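You operate a simulated robot arm through the tools that you are given. There is no shell and no other tool. Be economical: measure what you need, move in short steps, check, and stop when the job is done.

You run a simulated robot arm. Do the job below in one go: nothing can be reset, and whatever is moved stays where it is left.

JOB
Oil both bushings as the card says, then unclamp the chassis and lay it in the purple tray.
Fine: no oil spilt, oiler back in its hole.
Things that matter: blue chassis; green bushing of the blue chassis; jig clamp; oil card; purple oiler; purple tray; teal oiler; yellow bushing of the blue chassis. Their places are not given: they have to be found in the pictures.

It is judged by the outcome, as a careful person would: the job done as asked, and still so three seconds after it is handed in. It fails if anything else is knocked over, pushed out of place, dropped, spilled or broken.

ROBOT AND FRAMES
A 6-joint arm with a two-finger parallel gripper, fixed in place. Base frame: the origin is at the foot of the arm, x ahead of it, y to its left, z up; the work surface is at about z = 0. Units: cm, rad, N and s.
With the tool pointing down near the work surface it reaches from about 14 to 58 cm from the base axis. Its first joint turns from -1.152 to 1.152 rad. Payload 2.1 kg.
The TCP is the grasp point between the finger pads, 3 cm short of the fingertips. In the tool frame z runs along the fingers and y along their closing line. Largest opening 9.4 cm; finger width 2.8, thickness 1; the body of the gripper, 5 by 9.6 cm, starts 5.5 cm behind the TCP.
Orientation is that of the tool frame in the base frame, as a unit quaternion [w, x, y, z]. With the fingers straight down and closing along the base's y, the tool's x points along the base's -x, its y along +y and its z along -z.

CONTROLS
- The arm moves only by the tool arm_command. Its arguments are lists of equal length, an entry for each row: "offset": the shift along the tool's x, y, z in units of 20 mm (1.0 is 20 mm), a list of three; "rotation": the turn, a rotation vector about the tool's x, y, z in units of 5 degrees (1.0 is 5 degrees), a list of three. In form: {"offset": [[tx, ty, tz], ...], "rotation": [[ax, ay, az], ...]}. A call has 1 to 8 rows; each row shifts and turns the commanded pose from where the row before left it, along the tool's axes as they then stand. "jaw" is the gripper command, from -1 (fully open) to 1 (shut), values between in proportion, set as the call begins (left out, the last holds). A call with a number of a shift or a turn outside -1 to 1 is refused whole. Rows are played at 5 a second. More than 5 cm and 0.15 rad between two rows, or a gripper value outside its range, and nothing of the call is played. A pose out of reach is approached as far as the arm can. The call stops where the force on the tool passes 40 N (or 10 N more than at its start, if that is more) or the arm is blocked; 0.2 s more then pass. The fingers move at their own pace (about 7.2 cm/s each) and stop on an object; they squeeze with about 31 N. The grip force told is the motor's: it shows also when the fingers shut on nothing. Time passes only in rows, and 0.2 s behind the last, so rows that do not move let the fingers close. It gives the time, the measured TCP pose, the force on the tool (base axes), the opening and the grip force at its end, in the units of the frame above (readings bear some noise), with the torque about the TCP (base axes, N m) and any sound that the robot's microphone picked up, and new pictures: "views" is both (left out), scene, wrist or none.
- Cameras (640 x 400 px; columns grow to the right, rows downward): "scene" is fixed at [6.41, -39.44, 46.59]; the picture's right is [0.67, -0.74, 0.00], its down [-0.49, -0.44, -0.75] and it looks along [0.56, 0.50, -0.66] (base axes); focal length 253 px, centre (320, 200). "wrist" rides on the gripper at [7.6, 1.4, -10.3] in the tool frame; the picture's right is [-0.18, 0.98, 0.00], its down [-0.75, -0.14, -0.64] and it looks along [-0.63, -0.12, 0.77] (tool axes); focal length 243 px, centre (320, 200).
- probe_pixels(camera, pixels): for up to 12 pixels [column, row] of the newest picture of that camera ("zoom" is the newest enlarged one), the place [x, y, z] in the base frame of the surface seen there, good to about 0.2 cm, but the place of the scene camera against the robot may be out by one fixed shift of up to 1.8 cm in any direction. The clock stands still meanwhile.
- zoom(camera, box): a new picture of the part [left, top, right, bottom] of that camera's present view, enlarged. The clock stands still meanwhile.
- job_done(): hands the job in; it is judged then, once.

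Keep the steps short. Do not move on a guess: measure, check each grasp and each placing, and mend mistakes. In all there are 80 turns and 200 pictures (those below and enlarged ones count). Leave the gripper open and the arm clear of the work at the hand-in unless told otherwise, and finish with a single line.

The tools are called after "Emit:" as name(argument=value, ...) on one line, values as JSON. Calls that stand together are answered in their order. arm_command: Moves the arm, as the interface text tells. Its arguments: {"type":"object","properties":{"offset":{"type":"array","items":{"type":"array","items":{"type":"number"}}},"rotation":{"type":"array","items":{"type":"array","items":{"type":"number"}}},"jaw":{"type":"number"},"views":{"type":"string","enum":["both","scene","wrist","none"]}},"required":["offset","rotation"]} The other tools are called the same way: probe_pixels (camera, pixels) gives the place of the surface under pixels of a picture; zoom (camera, box) takes an enlarged picture of a part of a camera's view; job_done () hands the job in.

At the start:

```text
clock: 0.0
tool_pos: [23.52, -11.86, 29.93]
ee_rot: [0.0, 0.001, 1.0, -0.001]
contact_force: [0.7, -0.4, 0.3]
moment: [0.0, -0.02, 0.02]
opening: 9.4
gripper_force: 0.0
```

scene: 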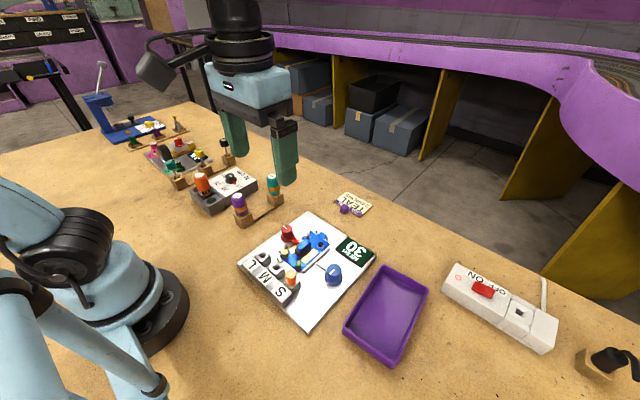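
wrist: 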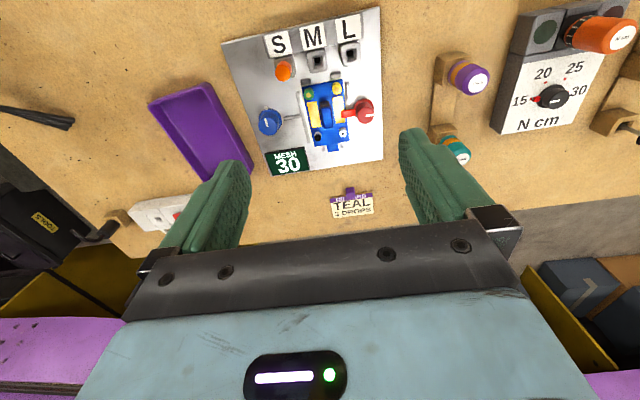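

I see the jig plate with the blue chassis, a card ("TEAL ..."), two oilers in a rack and the purple tray. I'll zoom in for details.

Emit:
zoom(camera="wrist", box=[320, 180, 384, 220])

Emit:
zoom(camera="wrist", box=[220, 10, 390, 180])

Emit:
zoom(camera="scene", box=[220, 160, 400, 320])

Emit:
zoom(camera="wrist", box=[400, 30, 520, 180])

```text
10.00 times, centred on (352, 200) of wrist
```

zoom: 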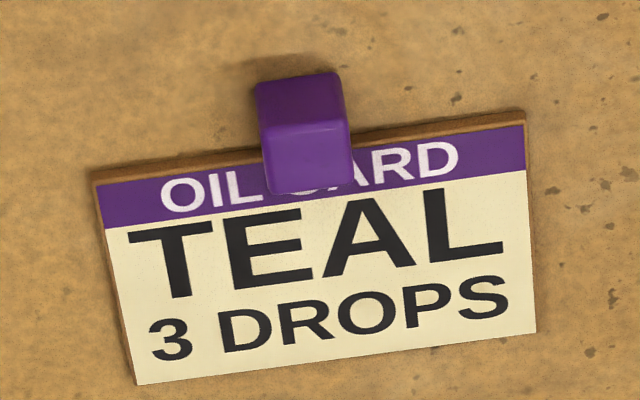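

```text
2.35 times, centred on (305, 95) of wrist
```

zoom: 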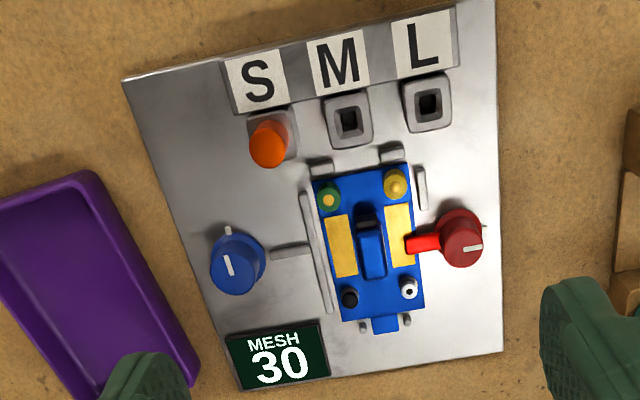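

```text
2.50 times, centred on (310, 240) of scene
```

zoom: 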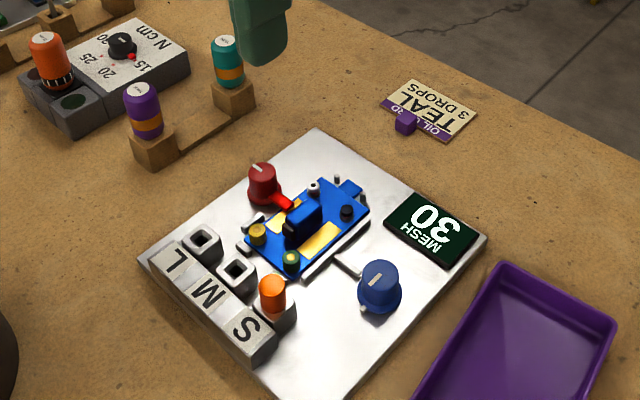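

```text
2.67 times, centred on (460, 105) of wrist
```

zoom: 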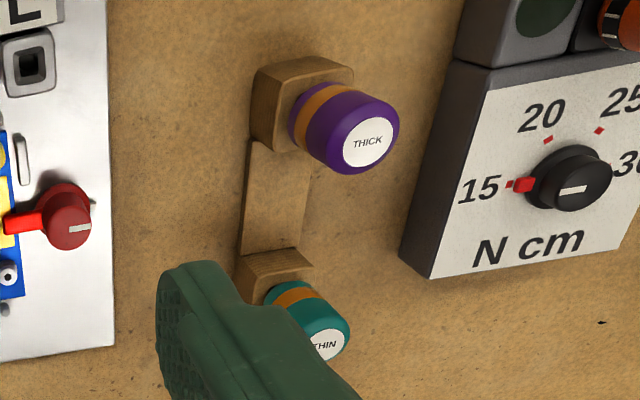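

Card: TEAL, 3 DROPS. I'll probe the important points from the wrist view (accurate) and some in the scene for calibration.

Emit:
probe_pixels(camera="wrist", pixels=[[307, 94], [341, 88], [326, 109], [362, 113], [343, 116], [459, 152], [475, 82], [446, 130], [440, 105], [322, 147], [200, 130], [270, 120]])

Emit:
probe_pixels(camera="scene", pixels=[[336, 264], [323, 254], [290, 230], [272, 176], [274, 190], [276, 201], [237, 196], [239, 212], [317, 232], [302, 241], [390, 310], [258, 215]])

Emit:
zoom(camera="scene", box=[265, 215, 345, 285])

Emit:
zoom(camera="scene", box=[220, 160, 300, 230])

```text
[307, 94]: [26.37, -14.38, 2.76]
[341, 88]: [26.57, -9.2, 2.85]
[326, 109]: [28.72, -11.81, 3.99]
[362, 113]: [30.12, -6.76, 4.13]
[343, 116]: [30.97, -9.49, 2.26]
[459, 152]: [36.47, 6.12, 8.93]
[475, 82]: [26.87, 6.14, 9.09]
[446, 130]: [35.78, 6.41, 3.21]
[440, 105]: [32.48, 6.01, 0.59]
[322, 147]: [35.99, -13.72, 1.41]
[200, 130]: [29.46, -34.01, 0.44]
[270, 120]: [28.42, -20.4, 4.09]
```

```text
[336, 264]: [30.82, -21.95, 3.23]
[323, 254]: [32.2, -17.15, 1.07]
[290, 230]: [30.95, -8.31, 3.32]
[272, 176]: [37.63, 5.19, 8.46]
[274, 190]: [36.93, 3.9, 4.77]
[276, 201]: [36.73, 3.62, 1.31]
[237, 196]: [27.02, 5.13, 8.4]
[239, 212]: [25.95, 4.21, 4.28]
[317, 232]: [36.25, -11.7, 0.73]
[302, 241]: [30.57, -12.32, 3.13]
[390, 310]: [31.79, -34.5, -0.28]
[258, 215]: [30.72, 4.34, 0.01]
```

```text
5.71 times, centred on (305, 250) of scene
```

zoom: 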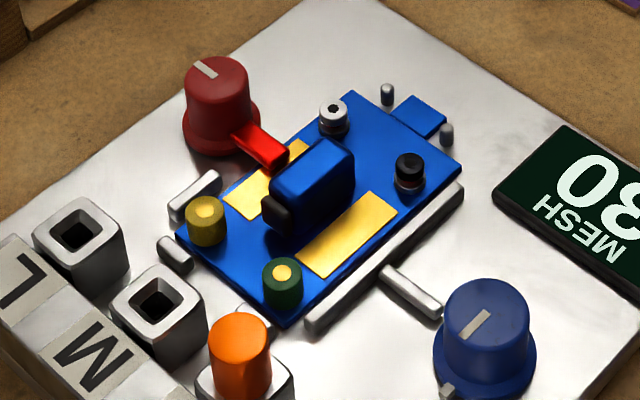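

```text
5.71 times, centred on (260, 195) of scene
```

zoom: 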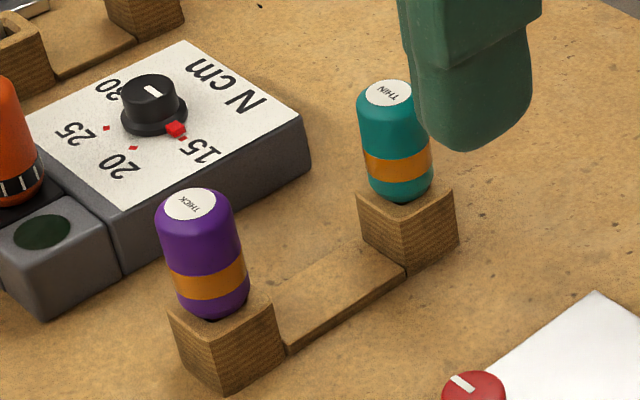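

I'll probe the oiler label and the nearby tester box to plan the grasp.

Emit:
probe_pixels(camera="wrist", pixels=[[462, 159], [478, 84], [497, 128], [508, 130], [583, 125], [432, 140], [466, 70], [468, 63]])

Emit:
probe_pixels(camera="scene", pixels=[[273, 176], [237, 195], [258, 179], [240, 176], [231, 170], [270, 189]])

```text
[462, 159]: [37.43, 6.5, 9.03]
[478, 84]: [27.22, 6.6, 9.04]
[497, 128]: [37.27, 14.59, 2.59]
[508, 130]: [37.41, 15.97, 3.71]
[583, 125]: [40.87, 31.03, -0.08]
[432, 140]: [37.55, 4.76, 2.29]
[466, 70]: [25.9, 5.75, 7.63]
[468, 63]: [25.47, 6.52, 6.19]
```

```text
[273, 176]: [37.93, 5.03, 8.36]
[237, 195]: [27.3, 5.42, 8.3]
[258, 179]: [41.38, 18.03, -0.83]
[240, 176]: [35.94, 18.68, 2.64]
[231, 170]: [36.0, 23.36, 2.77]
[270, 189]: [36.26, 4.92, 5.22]
```

Teal oiler is around (37.4, 6.4), top z≈9. I'll move near it at height for a better look.

Emit:
arm_command(offset=[[-0.8, 1, 0.4], [-0.8, 1, 0.4], [-0.8, 1, 0.4], [-0.8, 1, 0.4], [-0.8, 1, 0.4], [-0.8, 1, 0.4], [-0.8, 1, 0.4], [-0.8, 1, 0.4]], rotation=[[0, 0, 0], [0, 0, 0], [0, 0, 0], [0, 0, 0], [0, 0, 0], [0, 0, 0], [0, 0, 0], [0, 0, 0]])

```text
clock: 1.8
tool_pos: [36.22, 4.16, 23.35]
ee_rot: [0.001, 0.001, 1.0, -0.001]
contact_force: [-0.2, 0.6, 1.7]
moment: [-0.02, -0.05, 0.02]
opening: 9.39
gripper_force: 0.1
```

scene: 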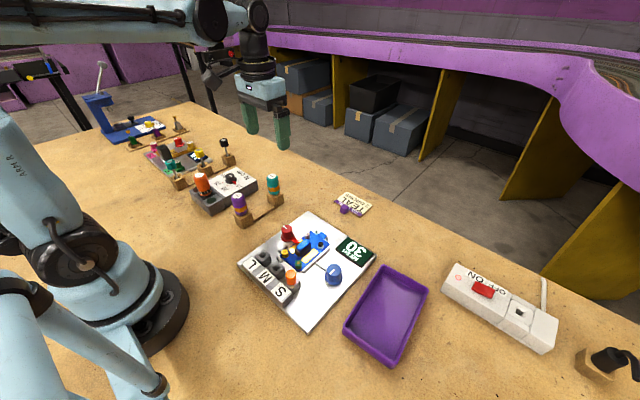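
wrist: 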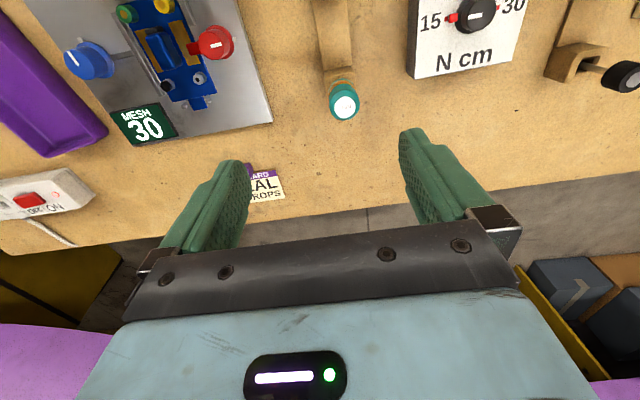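

Emit:
probe_pixels(camera="wrist", pixels=[[345, 102], [345, 95], [332, 100], [341, 78], [412, 76], [420, 60], [199, 78], [216, 42]])

Emit:
zoom(camera="wrist", box=[50, 0, 250, 125])

Emit:
zoom(camera="wrist", box=[300, 60, 380, 125])

```text
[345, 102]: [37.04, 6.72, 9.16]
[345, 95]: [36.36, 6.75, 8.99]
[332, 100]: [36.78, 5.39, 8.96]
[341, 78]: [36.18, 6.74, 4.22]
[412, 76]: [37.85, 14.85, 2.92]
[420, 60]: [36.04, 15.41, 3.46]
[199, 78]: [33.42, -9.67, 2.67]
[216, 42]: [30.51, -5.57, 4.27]
```

```text
3.20 times, centred on (150, 62) of wrist
```

zoom: 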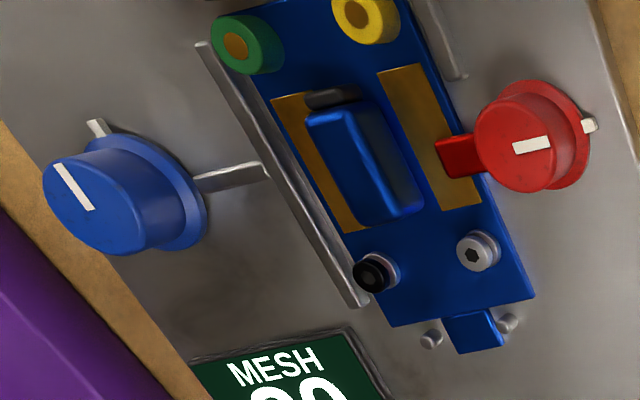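

```text
6.15 times, centred on (340, 92) of wrist
```

zoom: 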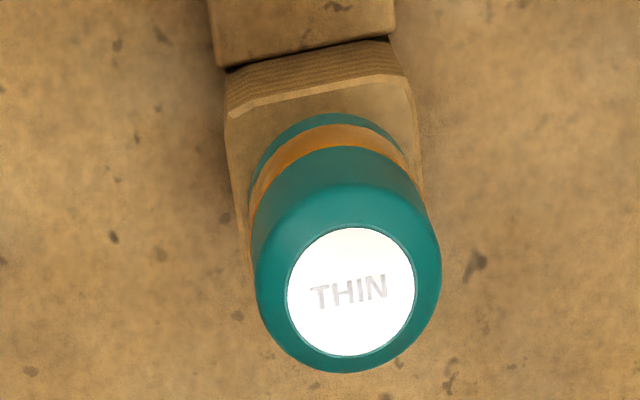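

Label centre is about (37.3, 6.7). I'll centre above it and go down part-way.

Emit:
arm_command(offset=[[-0.25, 0.64, 0], [-0.25, 0.64, 0], [0, 0, 1], [0, 0, 1], [0, 0, 1], [0, 0, 1]], rotation=[[0, 0, 0], [0, 0, 0], [0, 0, 0], [0, 0, 0], [0, 0, 0], [0, 0, 0]], views="wrist")

```text
clock: 3.2
tool_pos: [37.3, 6.74, 15.39]
ee_rot: [0.0, 0.0, 1.0, -0.002]
contact_force: [0.9, 0.1, 0.3]
moment: [-0.03, -0.02, 0.01]
opening: 9.4
gripper_force: 0.0
```

wrist: 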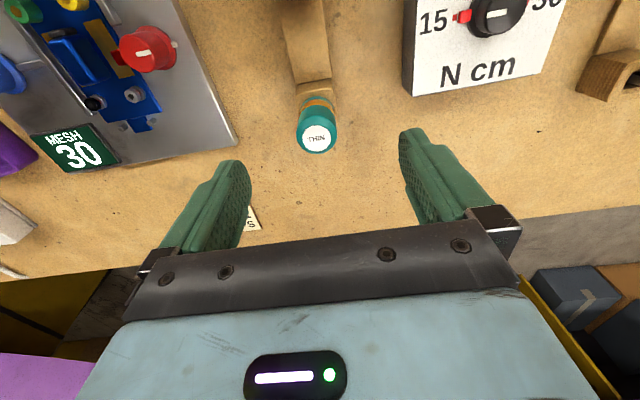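

Emit:
probe_pixels(camera="wrist", pixels=[[317, 138], [302, 137], [332, 134], [317, 149], [317, 126], [317, 105], [317, 96], [300, 97], [335, 97]])

Emit:
zoom(camera="wrist", box=[280, 70, 360, 160])

```text
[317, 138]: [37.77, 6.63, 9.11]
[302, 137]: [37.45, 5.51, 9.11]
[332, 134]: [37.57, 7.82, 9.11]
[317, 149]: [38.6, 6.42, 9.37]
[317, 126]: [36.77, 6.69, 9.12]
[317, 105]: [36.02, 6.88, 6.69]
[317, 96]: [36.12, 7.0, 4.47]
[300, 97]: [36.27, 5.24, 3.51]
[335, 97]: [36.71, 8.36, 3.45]
```

```text
4.44 times, centred on (320, 115) of wrist
```

zoom: 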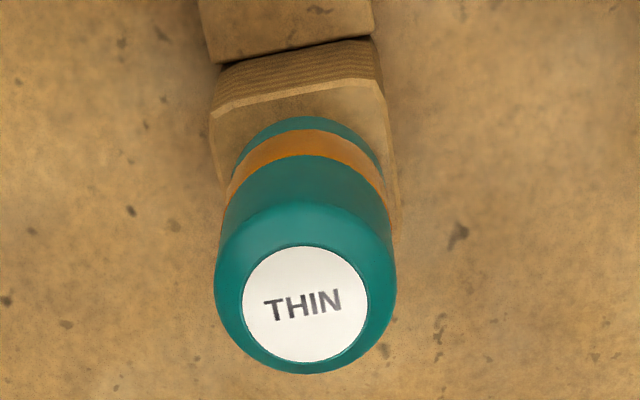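

Centre is (37.6, 6.65), block top z≈3.5. Descend to TCP z≈6.9 with fingers open.

Emit:
arm_command(offset=[[-0.15, -0.04, 0.85], [0, 0, 0.85], [0, 0, 0.85], [0, 0, 0.85], [0, 0, 0.85]], rotation=[[0, 0, 0], [0, 0, 0], [0, 0, 0], [0, 0, 0], [0, 0, 0]], views="both")

```text
clock: 4.4
tool_pos: [37.6, 6.45, 6.88]
ee_rot: [0.0, 0.001, 1.0, -0.001]
contact_force: [-0.8, 0.3, 0.3]
moment: [0.03, 0.02, 0.02]
opening: 9.39
gripper_force: 0.0
```

scene: 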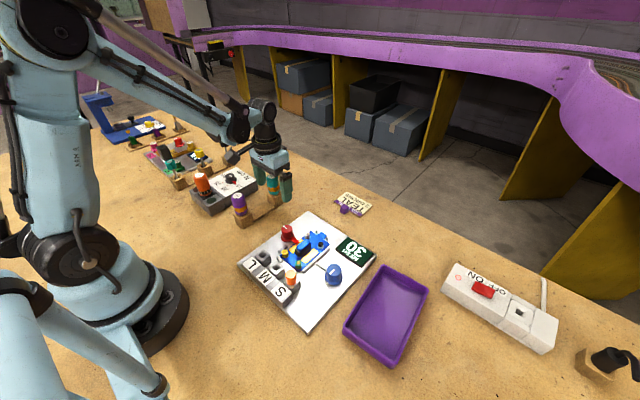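
wrist: 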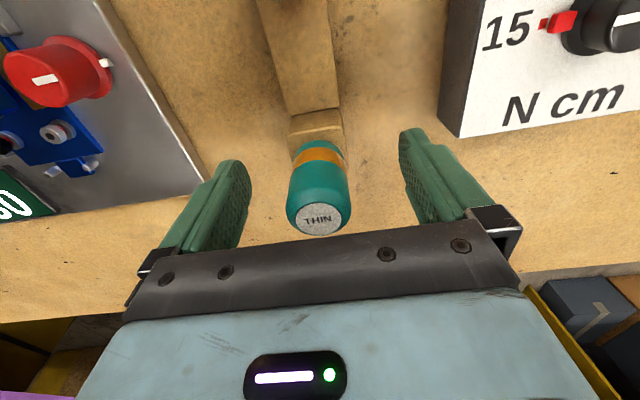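

Fingers straddle the oiler. Close in part first (opening ≈2.6) and read the force.

Emit:
arm_command(offset=[[0, 0.05, 0], [0, 0, 0], [0, 0, 0], [0, 0, 0]], rotation=[[0, 0, 0], [0, 0, 0], [0, 0, 0], [0, 0, 0]], jaw=0.44, views="wrist")

```text
clock: 5.4
tool_pos: [37.69, 6.66, 6.79]
ee_rot: [0.0, 0.001, 1.0, -0.001]
contact_force: [0.1, -0.9, -1.1]
moment: [0.0, 0.03, 0.01]
opening: 2.98
gripper_force: 30.9
```

wrist: 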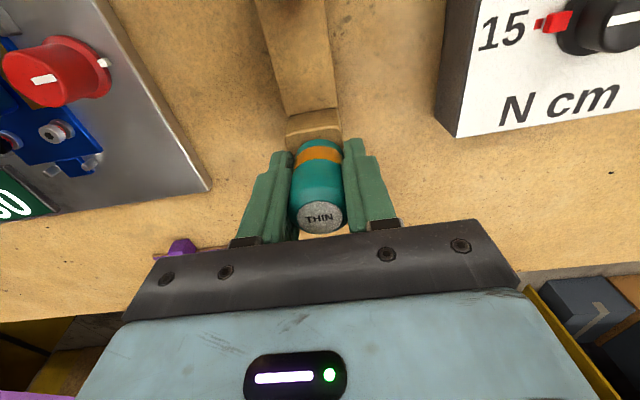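

It is held at 2.98 cm, 31 N. Lift straight up and look.

Emit:
arm_command(offset=[[0, 0, -0.5], [0, 0, -1], [0, 0, -1], [0, 0, -1], [0, 0, -1], [0, 0, -1]], rotation=[[0, 0, 0], [0, 0, 0], [0, 0, 0], [0, 0, 0], [0, 0, 0], [0, 0, 0]])

Emit:
zoom(camera="scene", box=[220, 90, 320, 230])

Emit:
zoom(camera="wrist", box=[250, 90, 390, 250])

```text
clock: 6.8
tool_pos: [37.49, 6.73, 17.91]
ee_rot: [0.0, 0.002, 1.0, -0.001]
contact_force: [0.4, -0.4, -1.9]
moment: [0.01, -0.02, 0.01]
opening: 3.01
gripper_force: 30.9
```

scene: 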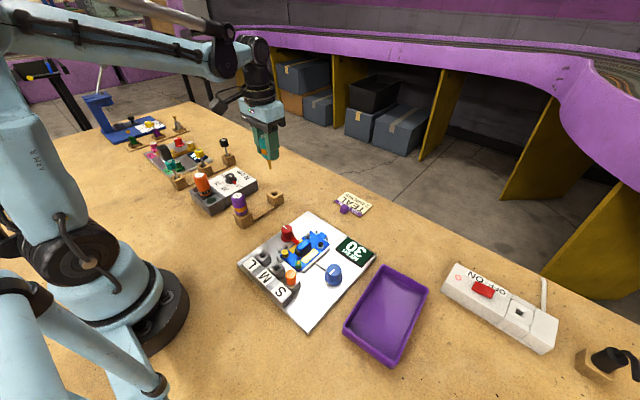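
wrist: 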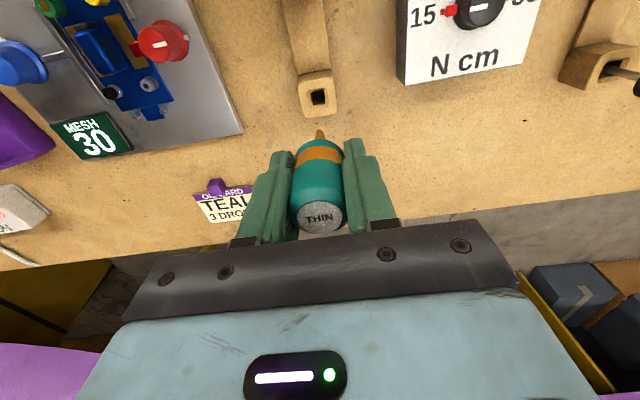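

```text
2.86 times, centred on (270, 160) of scene
```

zoom: 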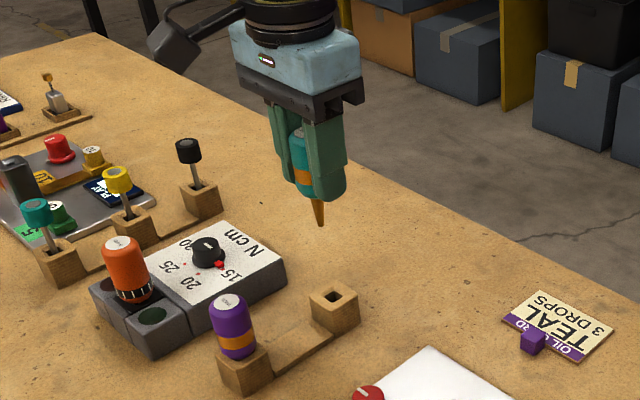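

```text
2.50 times, centred on (320, 170) of wrist
```

zoom: 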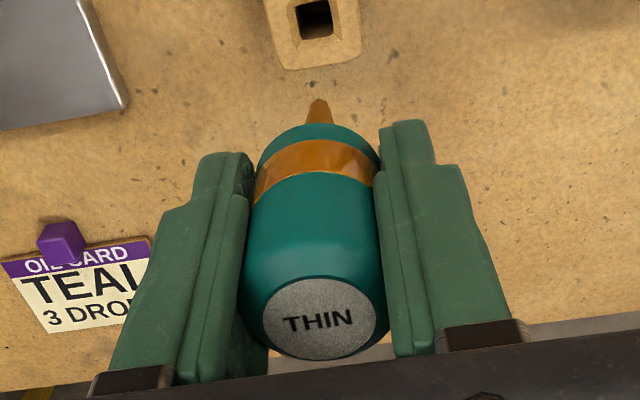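

Nozzle is brown, pointing down. Measure the tip and the hole.

Emit:
probe_pixels(camera="wrist", pixels=[[319, 131], [319, 134], [319, 137], [318, 97], [304, 90], [335, 90], [333, 77], [302, 77], [319, 115]])

Emit:
probe_pixels(camera="scene", pixels=[[270, 168], [269, 164], [269, 161], [275, 194], [327, 273], [263, 156]])

```text
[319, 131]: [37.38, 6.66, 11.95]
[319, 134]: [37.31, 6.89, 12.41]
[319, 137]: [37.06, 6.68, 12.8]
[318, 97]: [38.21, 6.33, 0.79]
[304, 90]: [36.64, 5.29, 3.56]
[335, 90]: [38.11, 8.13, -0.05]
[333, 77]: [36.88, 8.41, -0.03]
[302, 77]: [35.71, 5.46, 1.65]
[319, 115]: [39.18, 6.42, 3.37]
```

```text
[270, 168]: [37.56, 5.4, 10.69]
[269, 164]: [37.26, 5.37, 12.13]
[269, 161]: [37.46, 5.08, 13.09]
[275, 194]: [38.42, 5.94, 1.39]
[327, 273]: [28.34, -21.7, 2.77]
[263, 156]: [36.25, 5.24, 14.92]
```

Tip is about 6.4 cm below the TCP. Move at this height to above the yellow bushing (~26.6, -9.2).

Emit:
arm_command(offset=[[0.68, -0.98, 0], [0.68, -0.98, 0], [0.68, -0.98, 0], [0.68, -0.98, 0], [0.68, -0.98, 0], [0.68, -0.98, 0], [0.68, -0.98, 0], [0.68, -0.98, 0]], rotation=[[0, 0, 0], [0, 0, 0], [0, 0, 0], [0, 0, 0], [0, 0, 0], [0, 0, 0], [0, 0, 0], [0, 0, 0]])

Emit:
zoom(camera="wrist", box=[240, 30, 400, 130])

```text
clock: 8.6
tool_pos: [26.69, -8.9, 18.05]
ee_rot: [0.0, 0.0, 1.0, -0.001]
contact_force: [-0.4, -0.3, -1.1]
moment: [-0.02, 0.0, 0.01]
opening: 2.96
gripper_force: 30.9
```

scene: 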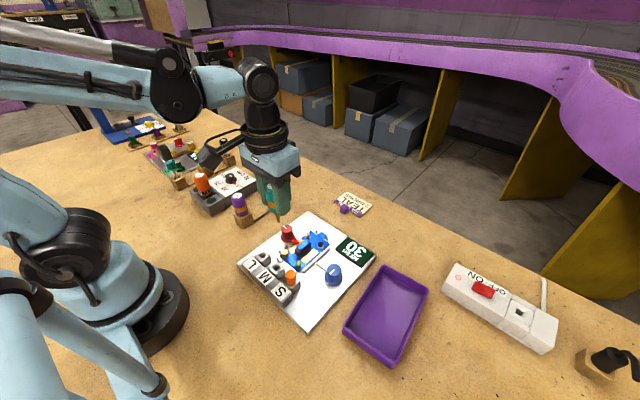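
wrist: 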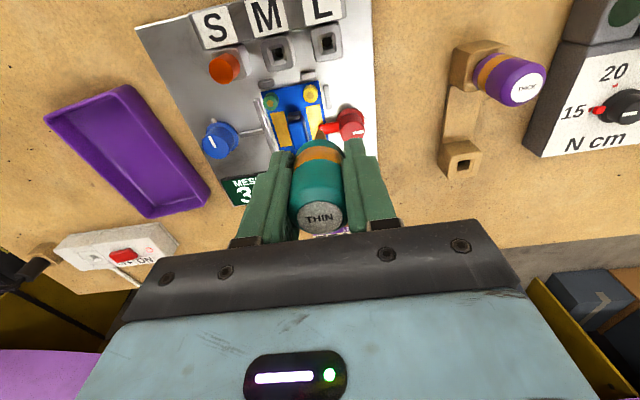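

```text
4.00 times, centred on (320, 80) of wrist
```

zoom: 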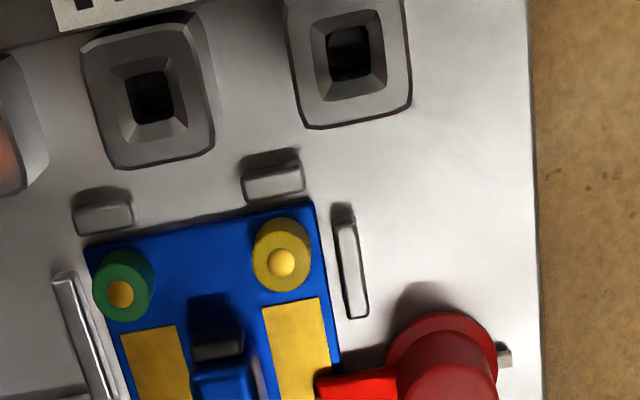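

Emit:
probe_pixels(camera="zoom", pixels=[[282, 260], [282, 235], [300, 262], [258, 245], [121, 293], [122, 265], [105, 293], [145, 300], [200, 230], [460, 360], [350, 50], [120, 40]])

```text
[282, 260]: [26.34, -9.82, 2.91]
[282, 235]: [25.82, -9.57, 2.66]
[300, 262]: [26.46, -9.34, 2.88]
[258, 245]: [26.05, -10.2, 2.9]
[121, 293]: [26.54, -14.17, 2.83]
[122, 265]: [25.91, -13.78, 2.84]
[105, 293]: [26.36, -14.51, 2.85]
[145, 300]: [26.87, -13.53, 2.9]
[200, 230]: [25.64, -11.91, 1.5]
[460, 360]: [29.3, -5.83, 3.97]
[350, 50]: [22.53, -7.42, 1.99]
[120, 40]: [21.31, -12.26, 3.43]
```

Yellow bushing ≈ (26.35, -9.75, top 2.9), green ≈ (26.5, -14.1). Lower over yellow, tip about 1 cm above it, and check alignment.

Emit:
arm_command(offset=[[0.15, -0.4, 0], [0, 0, 0.9], [0, 0, 0.9], [0, 0, 0.9], [0, 0, 0.85]], rotation=[[0, 0, 0], [0, 0, 0], [0, 0, 0], [0, 0, 0], [0, 0, 0]])

Emit:
zoom(camera="wrist", box=[260, 80, 380, 160])

Emit:
zoom(camera="scene", box=[250, 190, 350, 290])

```text
clock: 9.8
tool_pos: [26.3, -9.8, 10.71]
ee_rot: [0.0, 0.001, 1.0, -0.001]
contact_force: [0.0, -0.1, -0.7]
moment: [0.01, 0.01, -0.01]
opening: 2.98
gripper_force: 31.1
```

scene: 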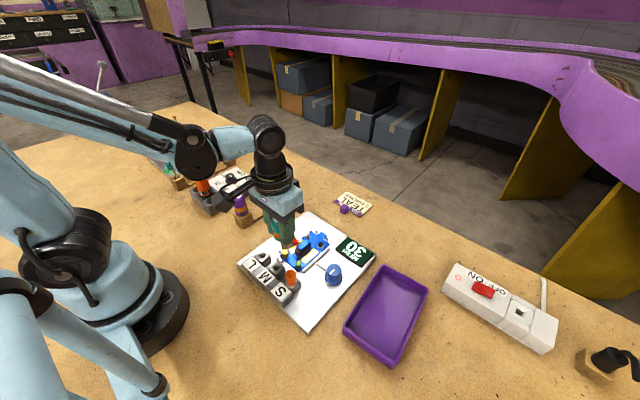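
wrist: 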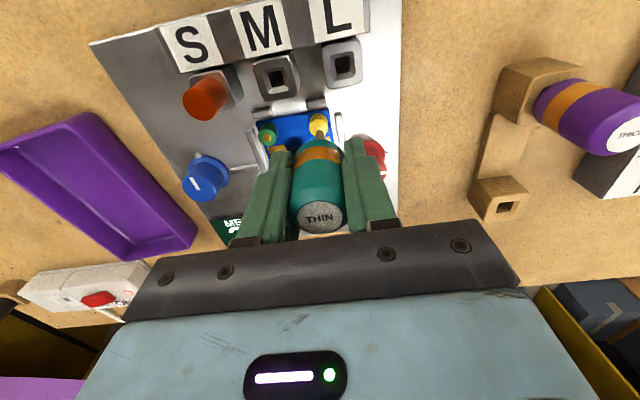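

```text
5.00 times, centred on (320, 120) of wrist
```

zoom: 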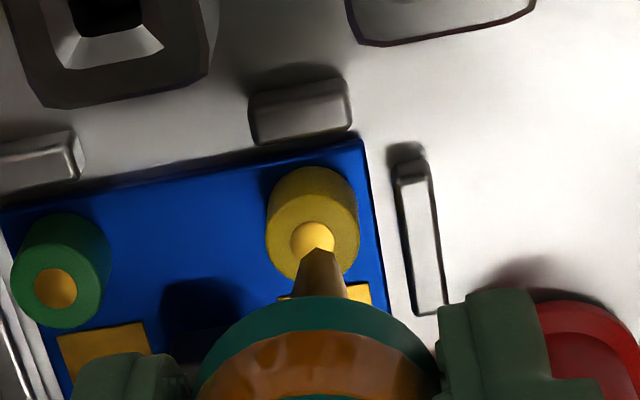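

```text
4.00 times, centred on (300, 240) of scene
```

zoom: 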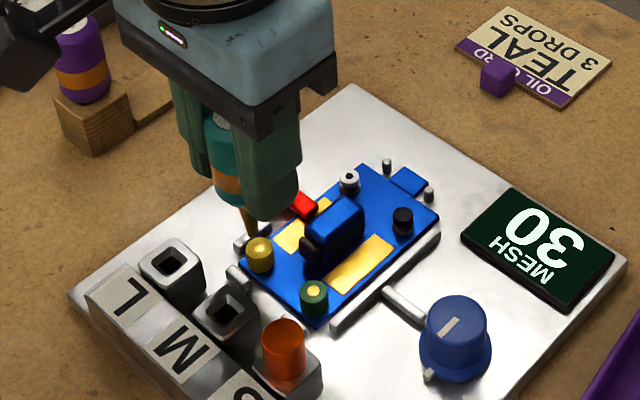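

Emit:
probe_pixels(camera="wrist", pixels=[[319.6, 130.8], [319.6, 132.5], [318.4, 126.5], [267, 137.4], [271, 137.4], [311, 126]])

Emit:
probe_pixels(camera="zoom", pixels=[[259, 240], [247, 232], [249, 222], [313, 291], [245, 215]])

```text
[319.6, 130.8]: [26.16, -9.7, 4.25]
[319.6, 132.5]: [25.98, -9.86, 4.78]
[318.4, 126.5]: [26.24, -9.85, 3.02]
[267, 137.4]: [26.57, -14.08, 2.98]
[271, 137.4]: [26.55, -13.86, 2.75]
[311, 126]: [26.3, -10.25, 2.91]
```

```text
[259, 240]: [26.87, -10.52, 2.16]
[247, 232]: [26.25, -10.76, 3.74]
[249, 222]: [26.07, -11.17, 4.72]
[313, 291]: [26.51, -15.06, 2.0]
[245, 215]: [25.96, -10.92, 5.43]
```

Tip ≈ (26.2, -9.75, 4.1), bushing ≈ (26.35, -9.75, 2.95). Lower by 0.7 cm with a slight +x shift, and wait to see whether anything happens.

Emit:
arm_command(offset=[[-0.06, 0, 0.15], [0, 0, 0.2], [0, 0, 0], [0, 0, 0]], rotation=[[0, 0, 0], [0, 0, 0], [0, 0, 0], [0, 0, 0]], views="wrist")

Emit:
zoom(camera="wrist", box=[280, 100, 360, 150])

Emit:
zoom(camera="scene", box=[280, 225, 320, 265])

```text
clock: 10.8
tool_pos: [26.37, -9.72, 10.17]
ee_rot: [0.0, 0.0, 1.0, 0.0]
contact_force: [-0.1, -1.0, -0.1]
moment: [-0.03, 0.03, -0.01]
opening: 2.97
gripper_force: 30.8
```

wrist: 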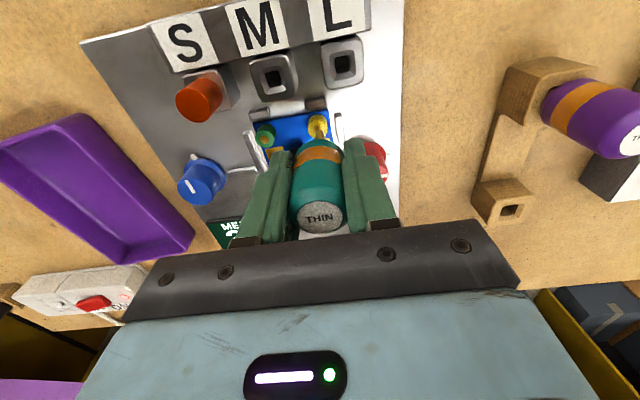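

```text
8.00 times, centred on (320, 125) of wrist
```

zoom: 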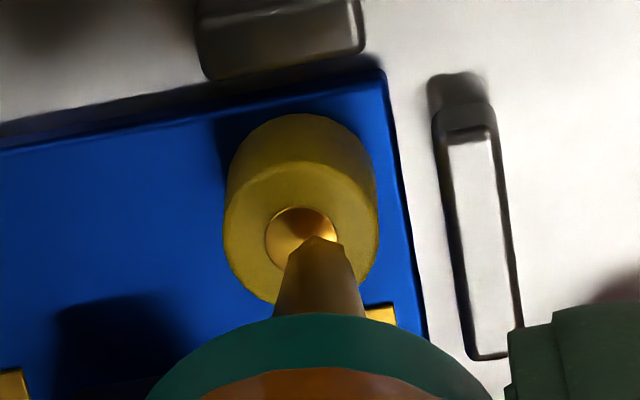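

```text
10.00 times, centred on (300, 245) of scene
```

zoom: 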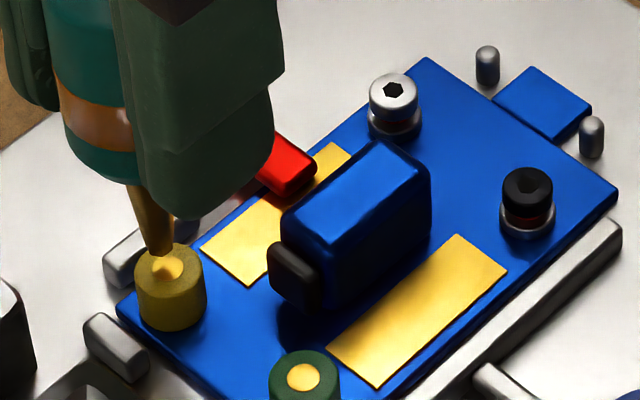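

The bushing is an oil funnel; the tip hovers above it, about 0.1 cm too far in +y. Shift and lower 0.5 cm into the funnel.

Emit:
arm_command(offset=[[0, -0.05, 0.08], [0, 0, 0.08], [0, 0, 0.08], [0, 0, 0]], rotation=[[0, 0, 0], [0, 0, 0], [0, 0, 0], [0, 0, 0]], views="none")

Emit:
zoom(camera="wrist", box=[280, 100, 360, 150])

Emit:
zoom(camera="scene", box=[280, 225, 320, 265])

```text
clock: 11.8
tool_pos: [26.39, -9.93, 9.73]
ee_rot: [0.0, 0.0, 1.0, 0.0]
contact_force: [-0.4, 0.0, -0.2]
moment: [0.01, -0.02, 0.02]
opening: 2.97
gripper_force: 30.8
```

```text
8.00 times, centred on (320, 125) of wrist
```

zoom: 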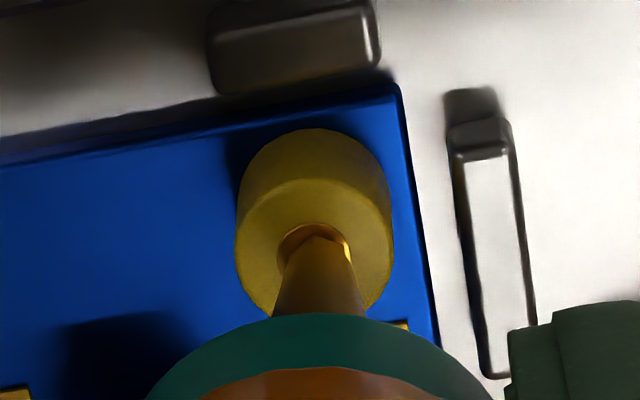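

```text
10.00 times, centred on (300, 245) of scene
```

zoom: 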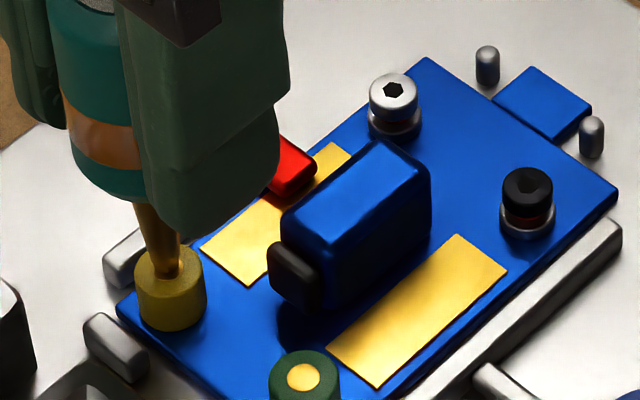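

Tip is in the funnel mouth, no contact yet. Continue down in 1 mm steps.

Emit:
arm_command(offset=[[0.04, 0, 0.05], [0, 0, 0.05], [0, 0, 0.05], [0, 0, 0]], rotation=[[0, 0, 0], [0, 0, 0], [0, 0, 0], [0, 0, 0]], views="none")

Emit:
zoom(camera="scene", box=[280, 225, 320, 265])

```text
clock: 12.8
tool_pos: [26.34, -9.8, 9.26]
ee_rot: [0.001, 0.002, 1.0, -0.001]
contact_force: [1.5, -3.3, 26.3]
moment: [-0.27, -0.11, -0.01]
opening: 2.97
gripper_force: 30.9
```

```text
10.00 times, centred on (300, 245) of scene
```

zoom: 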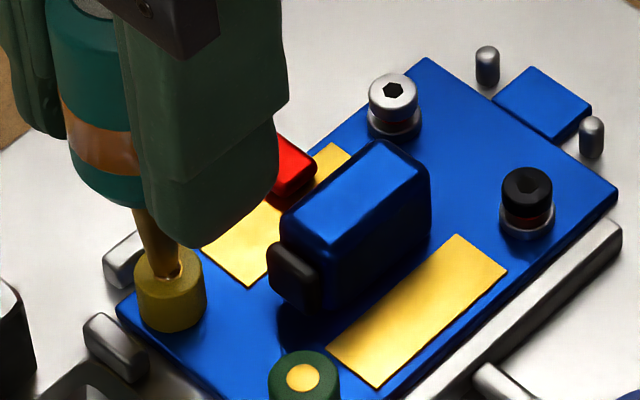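

Contact of 26 N and no sound. Ease off 1.5 mm so the tip stays in the funnel, then squeeze the oiler fully and listen.

Emit:
arm_command(offset=[[0, 0, -0.08], [0, 0, 0]], rotation=[[0, 0, 0], [0, 0, 0]], views="none")

Emit:
arm_command(offset=[[0, 0, 0], [0, 0, 0]], rotation=[[0, 0, 0], [0, 0, 0]], jaw=0.6, views="none")

Emit:
zoom(camera="scene", box=[280, 225, 320, 265])

```text
clock: 13.4
tool_pos: [26.36, -9.83, 9.5]
ee_rot: [0.0, 0.001, 1.0, -0.001]
contact_force: [-0.1, 0.4, -0.2]
moment: [0.01, -0.02, 0.0]
opening: 2.98
gripper_force: 31.2
```

```text
clock: 14.0
tool_pos: [26.42, -9.7, 9.57]
ee_rot: [0.0, 0.001, 1.0, -0.002]
contact_force: [-0.9, -0.2, -0.7]
moment: [-0.01, -0.01, -0.02]
opening: 2.99
gripper_force: 30.5
```

```text
10.00 times, centred on (300, 245) of scene
```

zoom: 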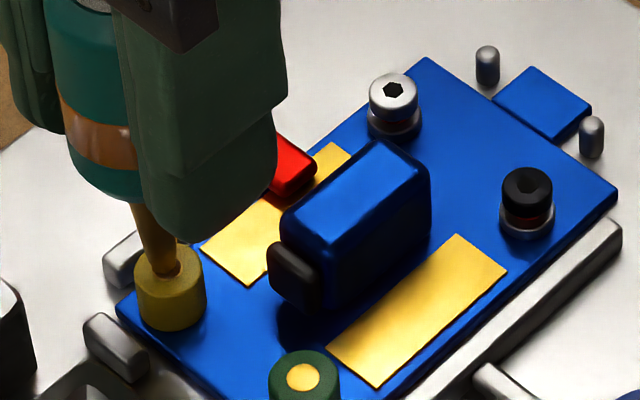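

The funnel looks darker; raise the tip and inspect for oil.

Emit:
arm_command(offset=[[0, 0, -0.45], [0, 0, -0.45]], rotation=[[0, 0, 0], [0, 0, 0]], views="none")

Emit:
zoom(camera="scene", box=[280, 230, 312, 266])

Emit:
zoom(camera="wrist", box=[250, 90, 350, 150])

```text
clock: 14.6
tool_pos: [26.43, -9.99, 11.49]
ee_rot: [-0.001, 0.001, 1.0, 0.0]
contact_force: [0.2, 0.3, -0.5]
moment: [0.05, -0.01, 0.0]
opening: 2.98
gripper_force: 31.1
```

```text
11.11 times, centred on (296, 248) of scene
```

zoom: 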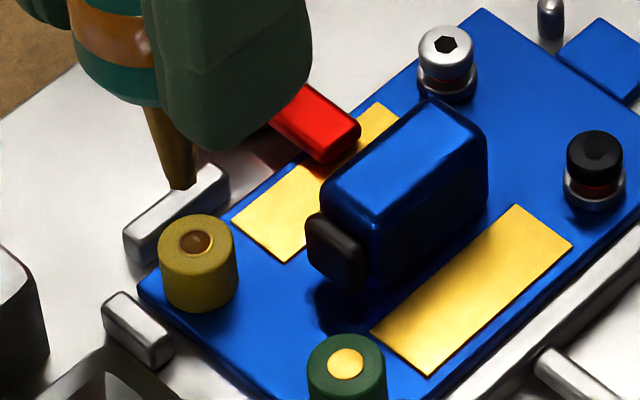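

```text
6.40 times, centred on (300, 120) of wrist
```

zoom: 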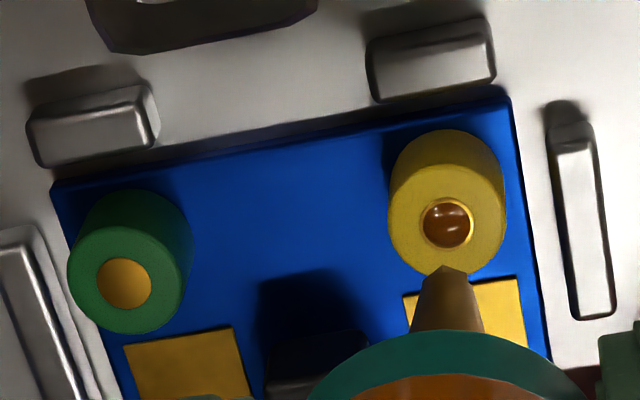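

Oil is now in the yellow cup. Was it the press or the squeeze? Test: press once more without changing the grip, rise and compare.

Emit:
arm_command(offset=[[0, 0, 0.5], [0, 0, 0.48], [0, 0, 0.1]], rotation=[[0, 0, 0], [0, 0, 0], [0, 0, 0]], views="none")

Emit:
arm_command(offset=[[0, 0, -0.58], [0, 0, -0.5]], rotation=[[0, 0, 0], [0, 0, 0]], views="none")

Emit:
zoom(camera="wrist", box=[250, 90, 350, 150])

Emit:
zoom(camera="scene", box=[280, 230, 312, 266])

```text
clock: 15.4
tool_pos: [26.42, -9.79, 9.22]
ee_rot: [0.001, 0.001, 1.0, -0.001]
contact_force: [-0.3, 3.8, 33.7]
moment: [0.4, 0.07, 0.0]
opening: 3.0
gripper_force: 31.3
```

```text
clock: 16.0
tool_pos: [26.38, -9.93, 11.37]
ee_rot: [0.0, 0.002, 1.0, -0.001]
contact_force: [-0.6, -0.5, -0.7]
moment: [-0.01, 0.0, 0.01]
opening: 2.97
gripper_force: 30.5
```

```text
6.40 times, centred on (300, 120) of wrist
```

zoom: 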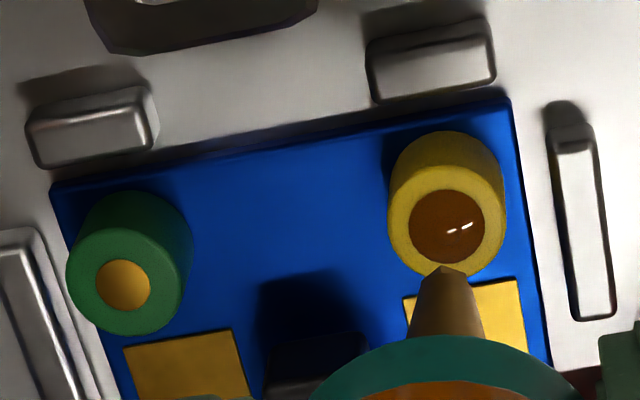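

```text
11.11 times, centred on (296, 248) of scene
```

zoom: 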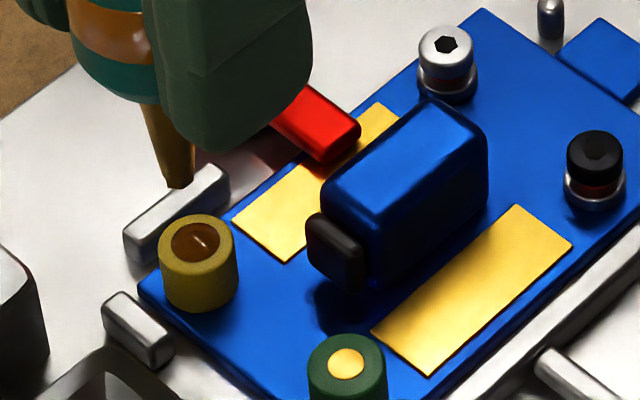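

Each press gives a drop (disc grew). Third and last press on yellow.

Emit:
arm_command(offset=[[0, 0, 0.5], [0, 0, 0.48], [0, 0, 0.09]], rotation=[[0, 0, 0], [0, 0, 0], [0, 0, 0]], views="none")

Emit:
arm_command(offset=[[0, 0, -0.57], [0, 0, -0.5]], rotation=[[0, 0, 0], [0, 0, 0]], views="none")

Emit:
zoom(camera="wrist", box=[250, 90, 350, 150])

Emit:
zoom(camera="scene", box=[280, 230, 312, 266])

```text
clock: 16.8
tool_pos: [26.46, -9.84, 9.23]
ee_rot: [0.0, 0.0, 1.0, 0.0]
contact_force: [0.3, -0.3, 10.8]
moment: [-0.14, 0.1, 0.0]
opening: 2.99
gripper_force: 30.7
```

```text
clock: 17.4
tool_pos: [26.34, -10.01, 11.41]
ee_rot: [0.0, 0.001, 1.0, -0.001]
contact_force: [-0.5, -0.2, 0.0]
moment: [0.01, -0.01, -0.01]
opening: 2.98
gripper_force: 30.9
```

```text
6.40 times, centred on (300, 120) of wrist
```

zoom: 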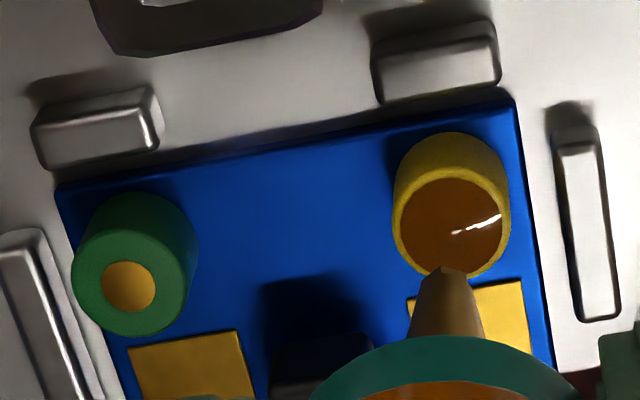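

```text
11.11 times, centred on (296, 248) of scene
```

zoom: 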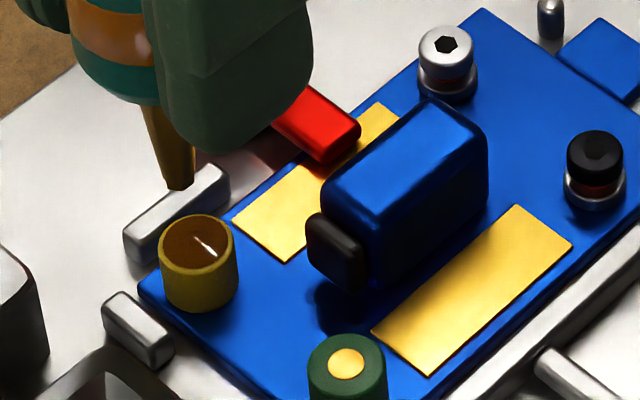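

Yellow has 3 drops. Move over green (Δ ≈ +0.2, -4.3 cm), slightly raised in transit.

Emit:
arm_command(offset=[[0, 0, -0.4], [-0.05, -0.7, 0], [-0.05, -0.75, 0], [0, -0.7, 0], [0, 0, 0.4], [0, 0, 0.2], [0, 0, 0]], rotation=[[0, 0, 0], [0, 0, 0], [0, 0, 0], [0, 0, 0], [0, 0, 0], [0, 0, 0], [0, 0, 0]], views="none")

Emit:
zoom(camera="wrist", box=[280, 100, 360, 150])

Emit:
zoom(camera="scene", box=[285, 235, 325, 275])

Emit:
probe_pixels(camera="wrist", pixels=[[319, 131], [318, 128], [316, 124], [314, 128]])

```text
clock: 19.0
tool_pos: [26.59, -14.02, 11.03]
ee_rot: [0.0, 0.001, 1.0, -0.001]
contact_force: [-0.3, 0.3, -1.0]
moment: [0.01, 0.03, -0.02]
opening: 2.97
gripper_force: 31.3
```

```text
8.00 times, centred on (320, 125) of wrist
```

zoom: 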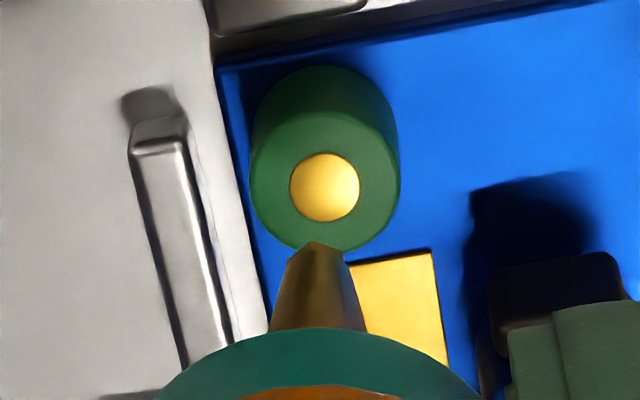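

```text
10.00 times, centred on (305, 255) of scene
```

zoom: 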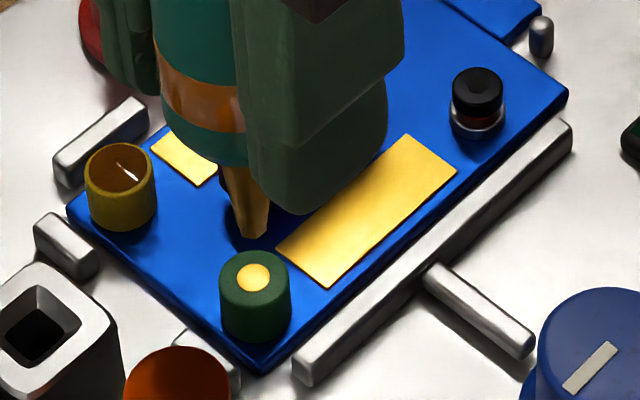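

```text
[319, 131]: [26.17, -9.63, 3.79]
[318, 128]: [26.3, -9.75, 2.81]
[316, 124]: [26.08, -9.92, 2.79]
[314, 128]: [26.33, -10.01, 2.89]
```

Relative to the yellow alignment, the tip is ~0.15 cm too far +x and ~0.1 cm too far -y. Correct, then make the first press on green.

Emit:
arm_command(offset=[[0.07, 0.05, 0.2], [0, 0, 0.3]], rotation=[[0, 0, 0], [0, 0, 0]], views="none")

Emit:
zoom(camera="scene", box=[285, 235, 325, 275])

Emit:
zoom(camera="wrist", box=[280, 100, 360, 150])

```text
clock: 19.6
tool_pos: [26.46, -14.05, 9.91]
ee_rot: [0.001, 0.001, 1.0, -0.001]
contact_force: [0.5, -0.7, -0.5]
moment: [-0.01, 0.02, -0.01]
opening: 3.02
gripper_force: 31.1
```

```text
10.00 times, centred on (305, 255) of scene
```

zoom: 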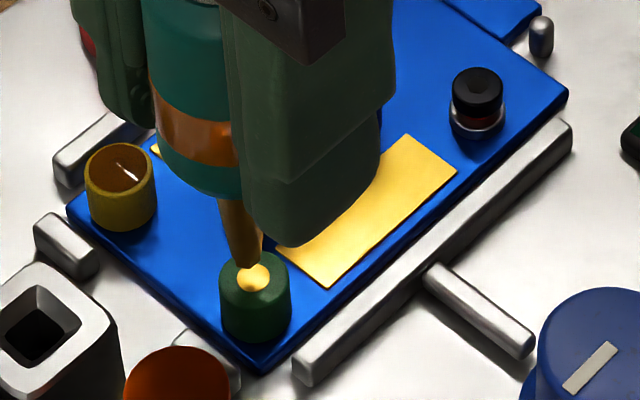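

```text
8.00 times, centred on (320, 125) of wrist
```

zoom: 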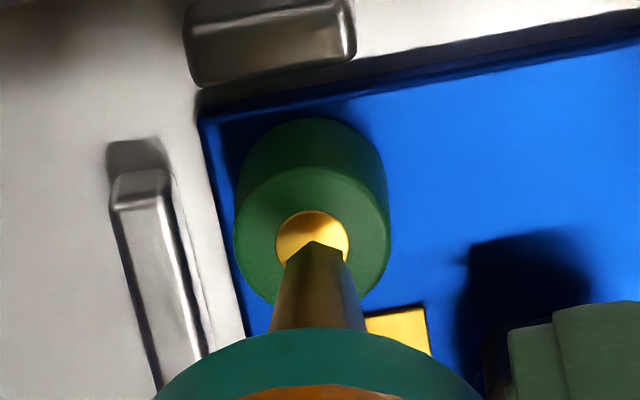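

Aligned. Press 1 on green.

Emit:
arm_command(offset=[[0, 0, 0.15], [0, 0, 0.1], [0, 0, 0.08]], rotation=[[0, 0, 0], [0, 0, 0], [0, 0, 0]], views="none")

Emit:
arm_command(offset=[[0, 0, -0.53], [0, 0, -0.5]], rotation=[[0, 0, 0], [0, 0, 0]], views="none")

Emit:
zoom(camera="wrist", box=[280, 90, 360, 140])

```text
clock: 20.4
tool_pos: [26.54, -14.05, 9.25]
ee_rot: [0.0, 0.0, 1.0, -0.002]
contact_force: [-0.1, 0.3, -1.3]
moment: [0.01, 0.0, -0.02]
opening: 2.98
gripper_force: 30.9
```

```text
clock: 21.0
tool_pos: [26.5, -14.07, 11.33]
ee_rot: [0.0, 0.001, 1.0, -0.001]
contact_force: [0.3, 0.3, -1.0]
moment: [-0.01, 0.0, 0.01]
opening: 2.99
gripper_force: 31.1
```

```text
8.00 times, centred on (320, 115) of wrist
```

zoom: 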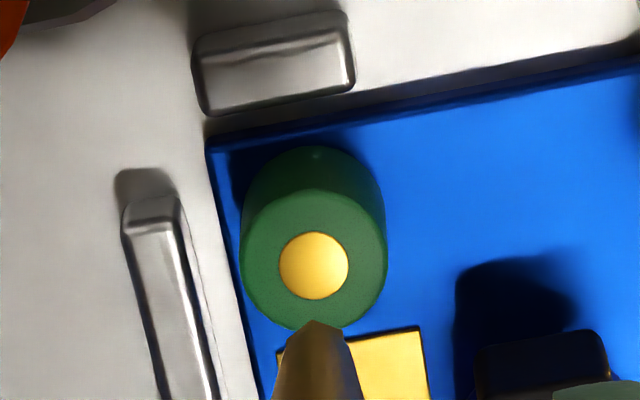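

No contact and no drop (the oiler has slid a millimetre or so up in the grip). Press about 1.5 mm deeper.

Emit:
arm_command(offset=[[0, 0, 0.5], [0, 0, 0.5], [0, 0, 0.1]], rotation=[[0, 0, 0], [0, 0, 0], [0, 0, 0]], views="none")

```text
clock: 21.8
tool_pos: [26.35, -14.1, 9.21]
ee_rot: [0.0, 0.001, 1.0, -0.001]
contact_force: [-2.4, -1.9, 34.2]
moment: [-0.29, 0.2, -0.01]
opening: 3.02
gripper_force: 30.4
```

Emit:
arm_command(offset=[[0, 0, -0.6], [0, 0, -0.5]], rotation=[[0, 0, 0], [0, 0, 0]], views="none")

Emit:
zoom(camera="wrist", box=[280, 90, 360, 140])

```text
clock: 22.4
tool_pos: [26.41, -14.12, 11.32]
ee_rot: [0.0, 0.0, 1.0, -0.002]
contact_force: [-0.5, 1.2, -0.4]
moment: [0.01, 0.02, -0.05]
opening: 3.0
gripper_force: 30.9
```

```text
8.00 times, centred on (320, 115) of wrist
```

zoom: 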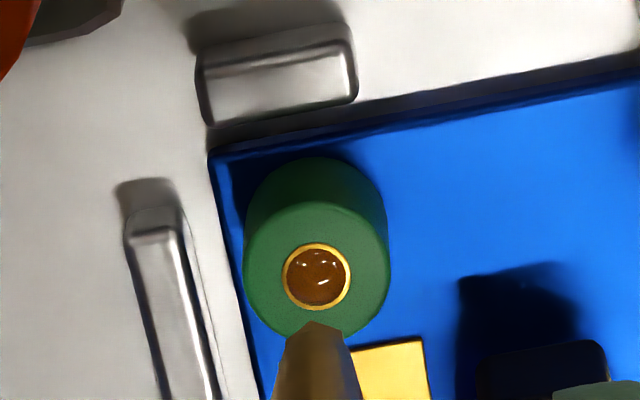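

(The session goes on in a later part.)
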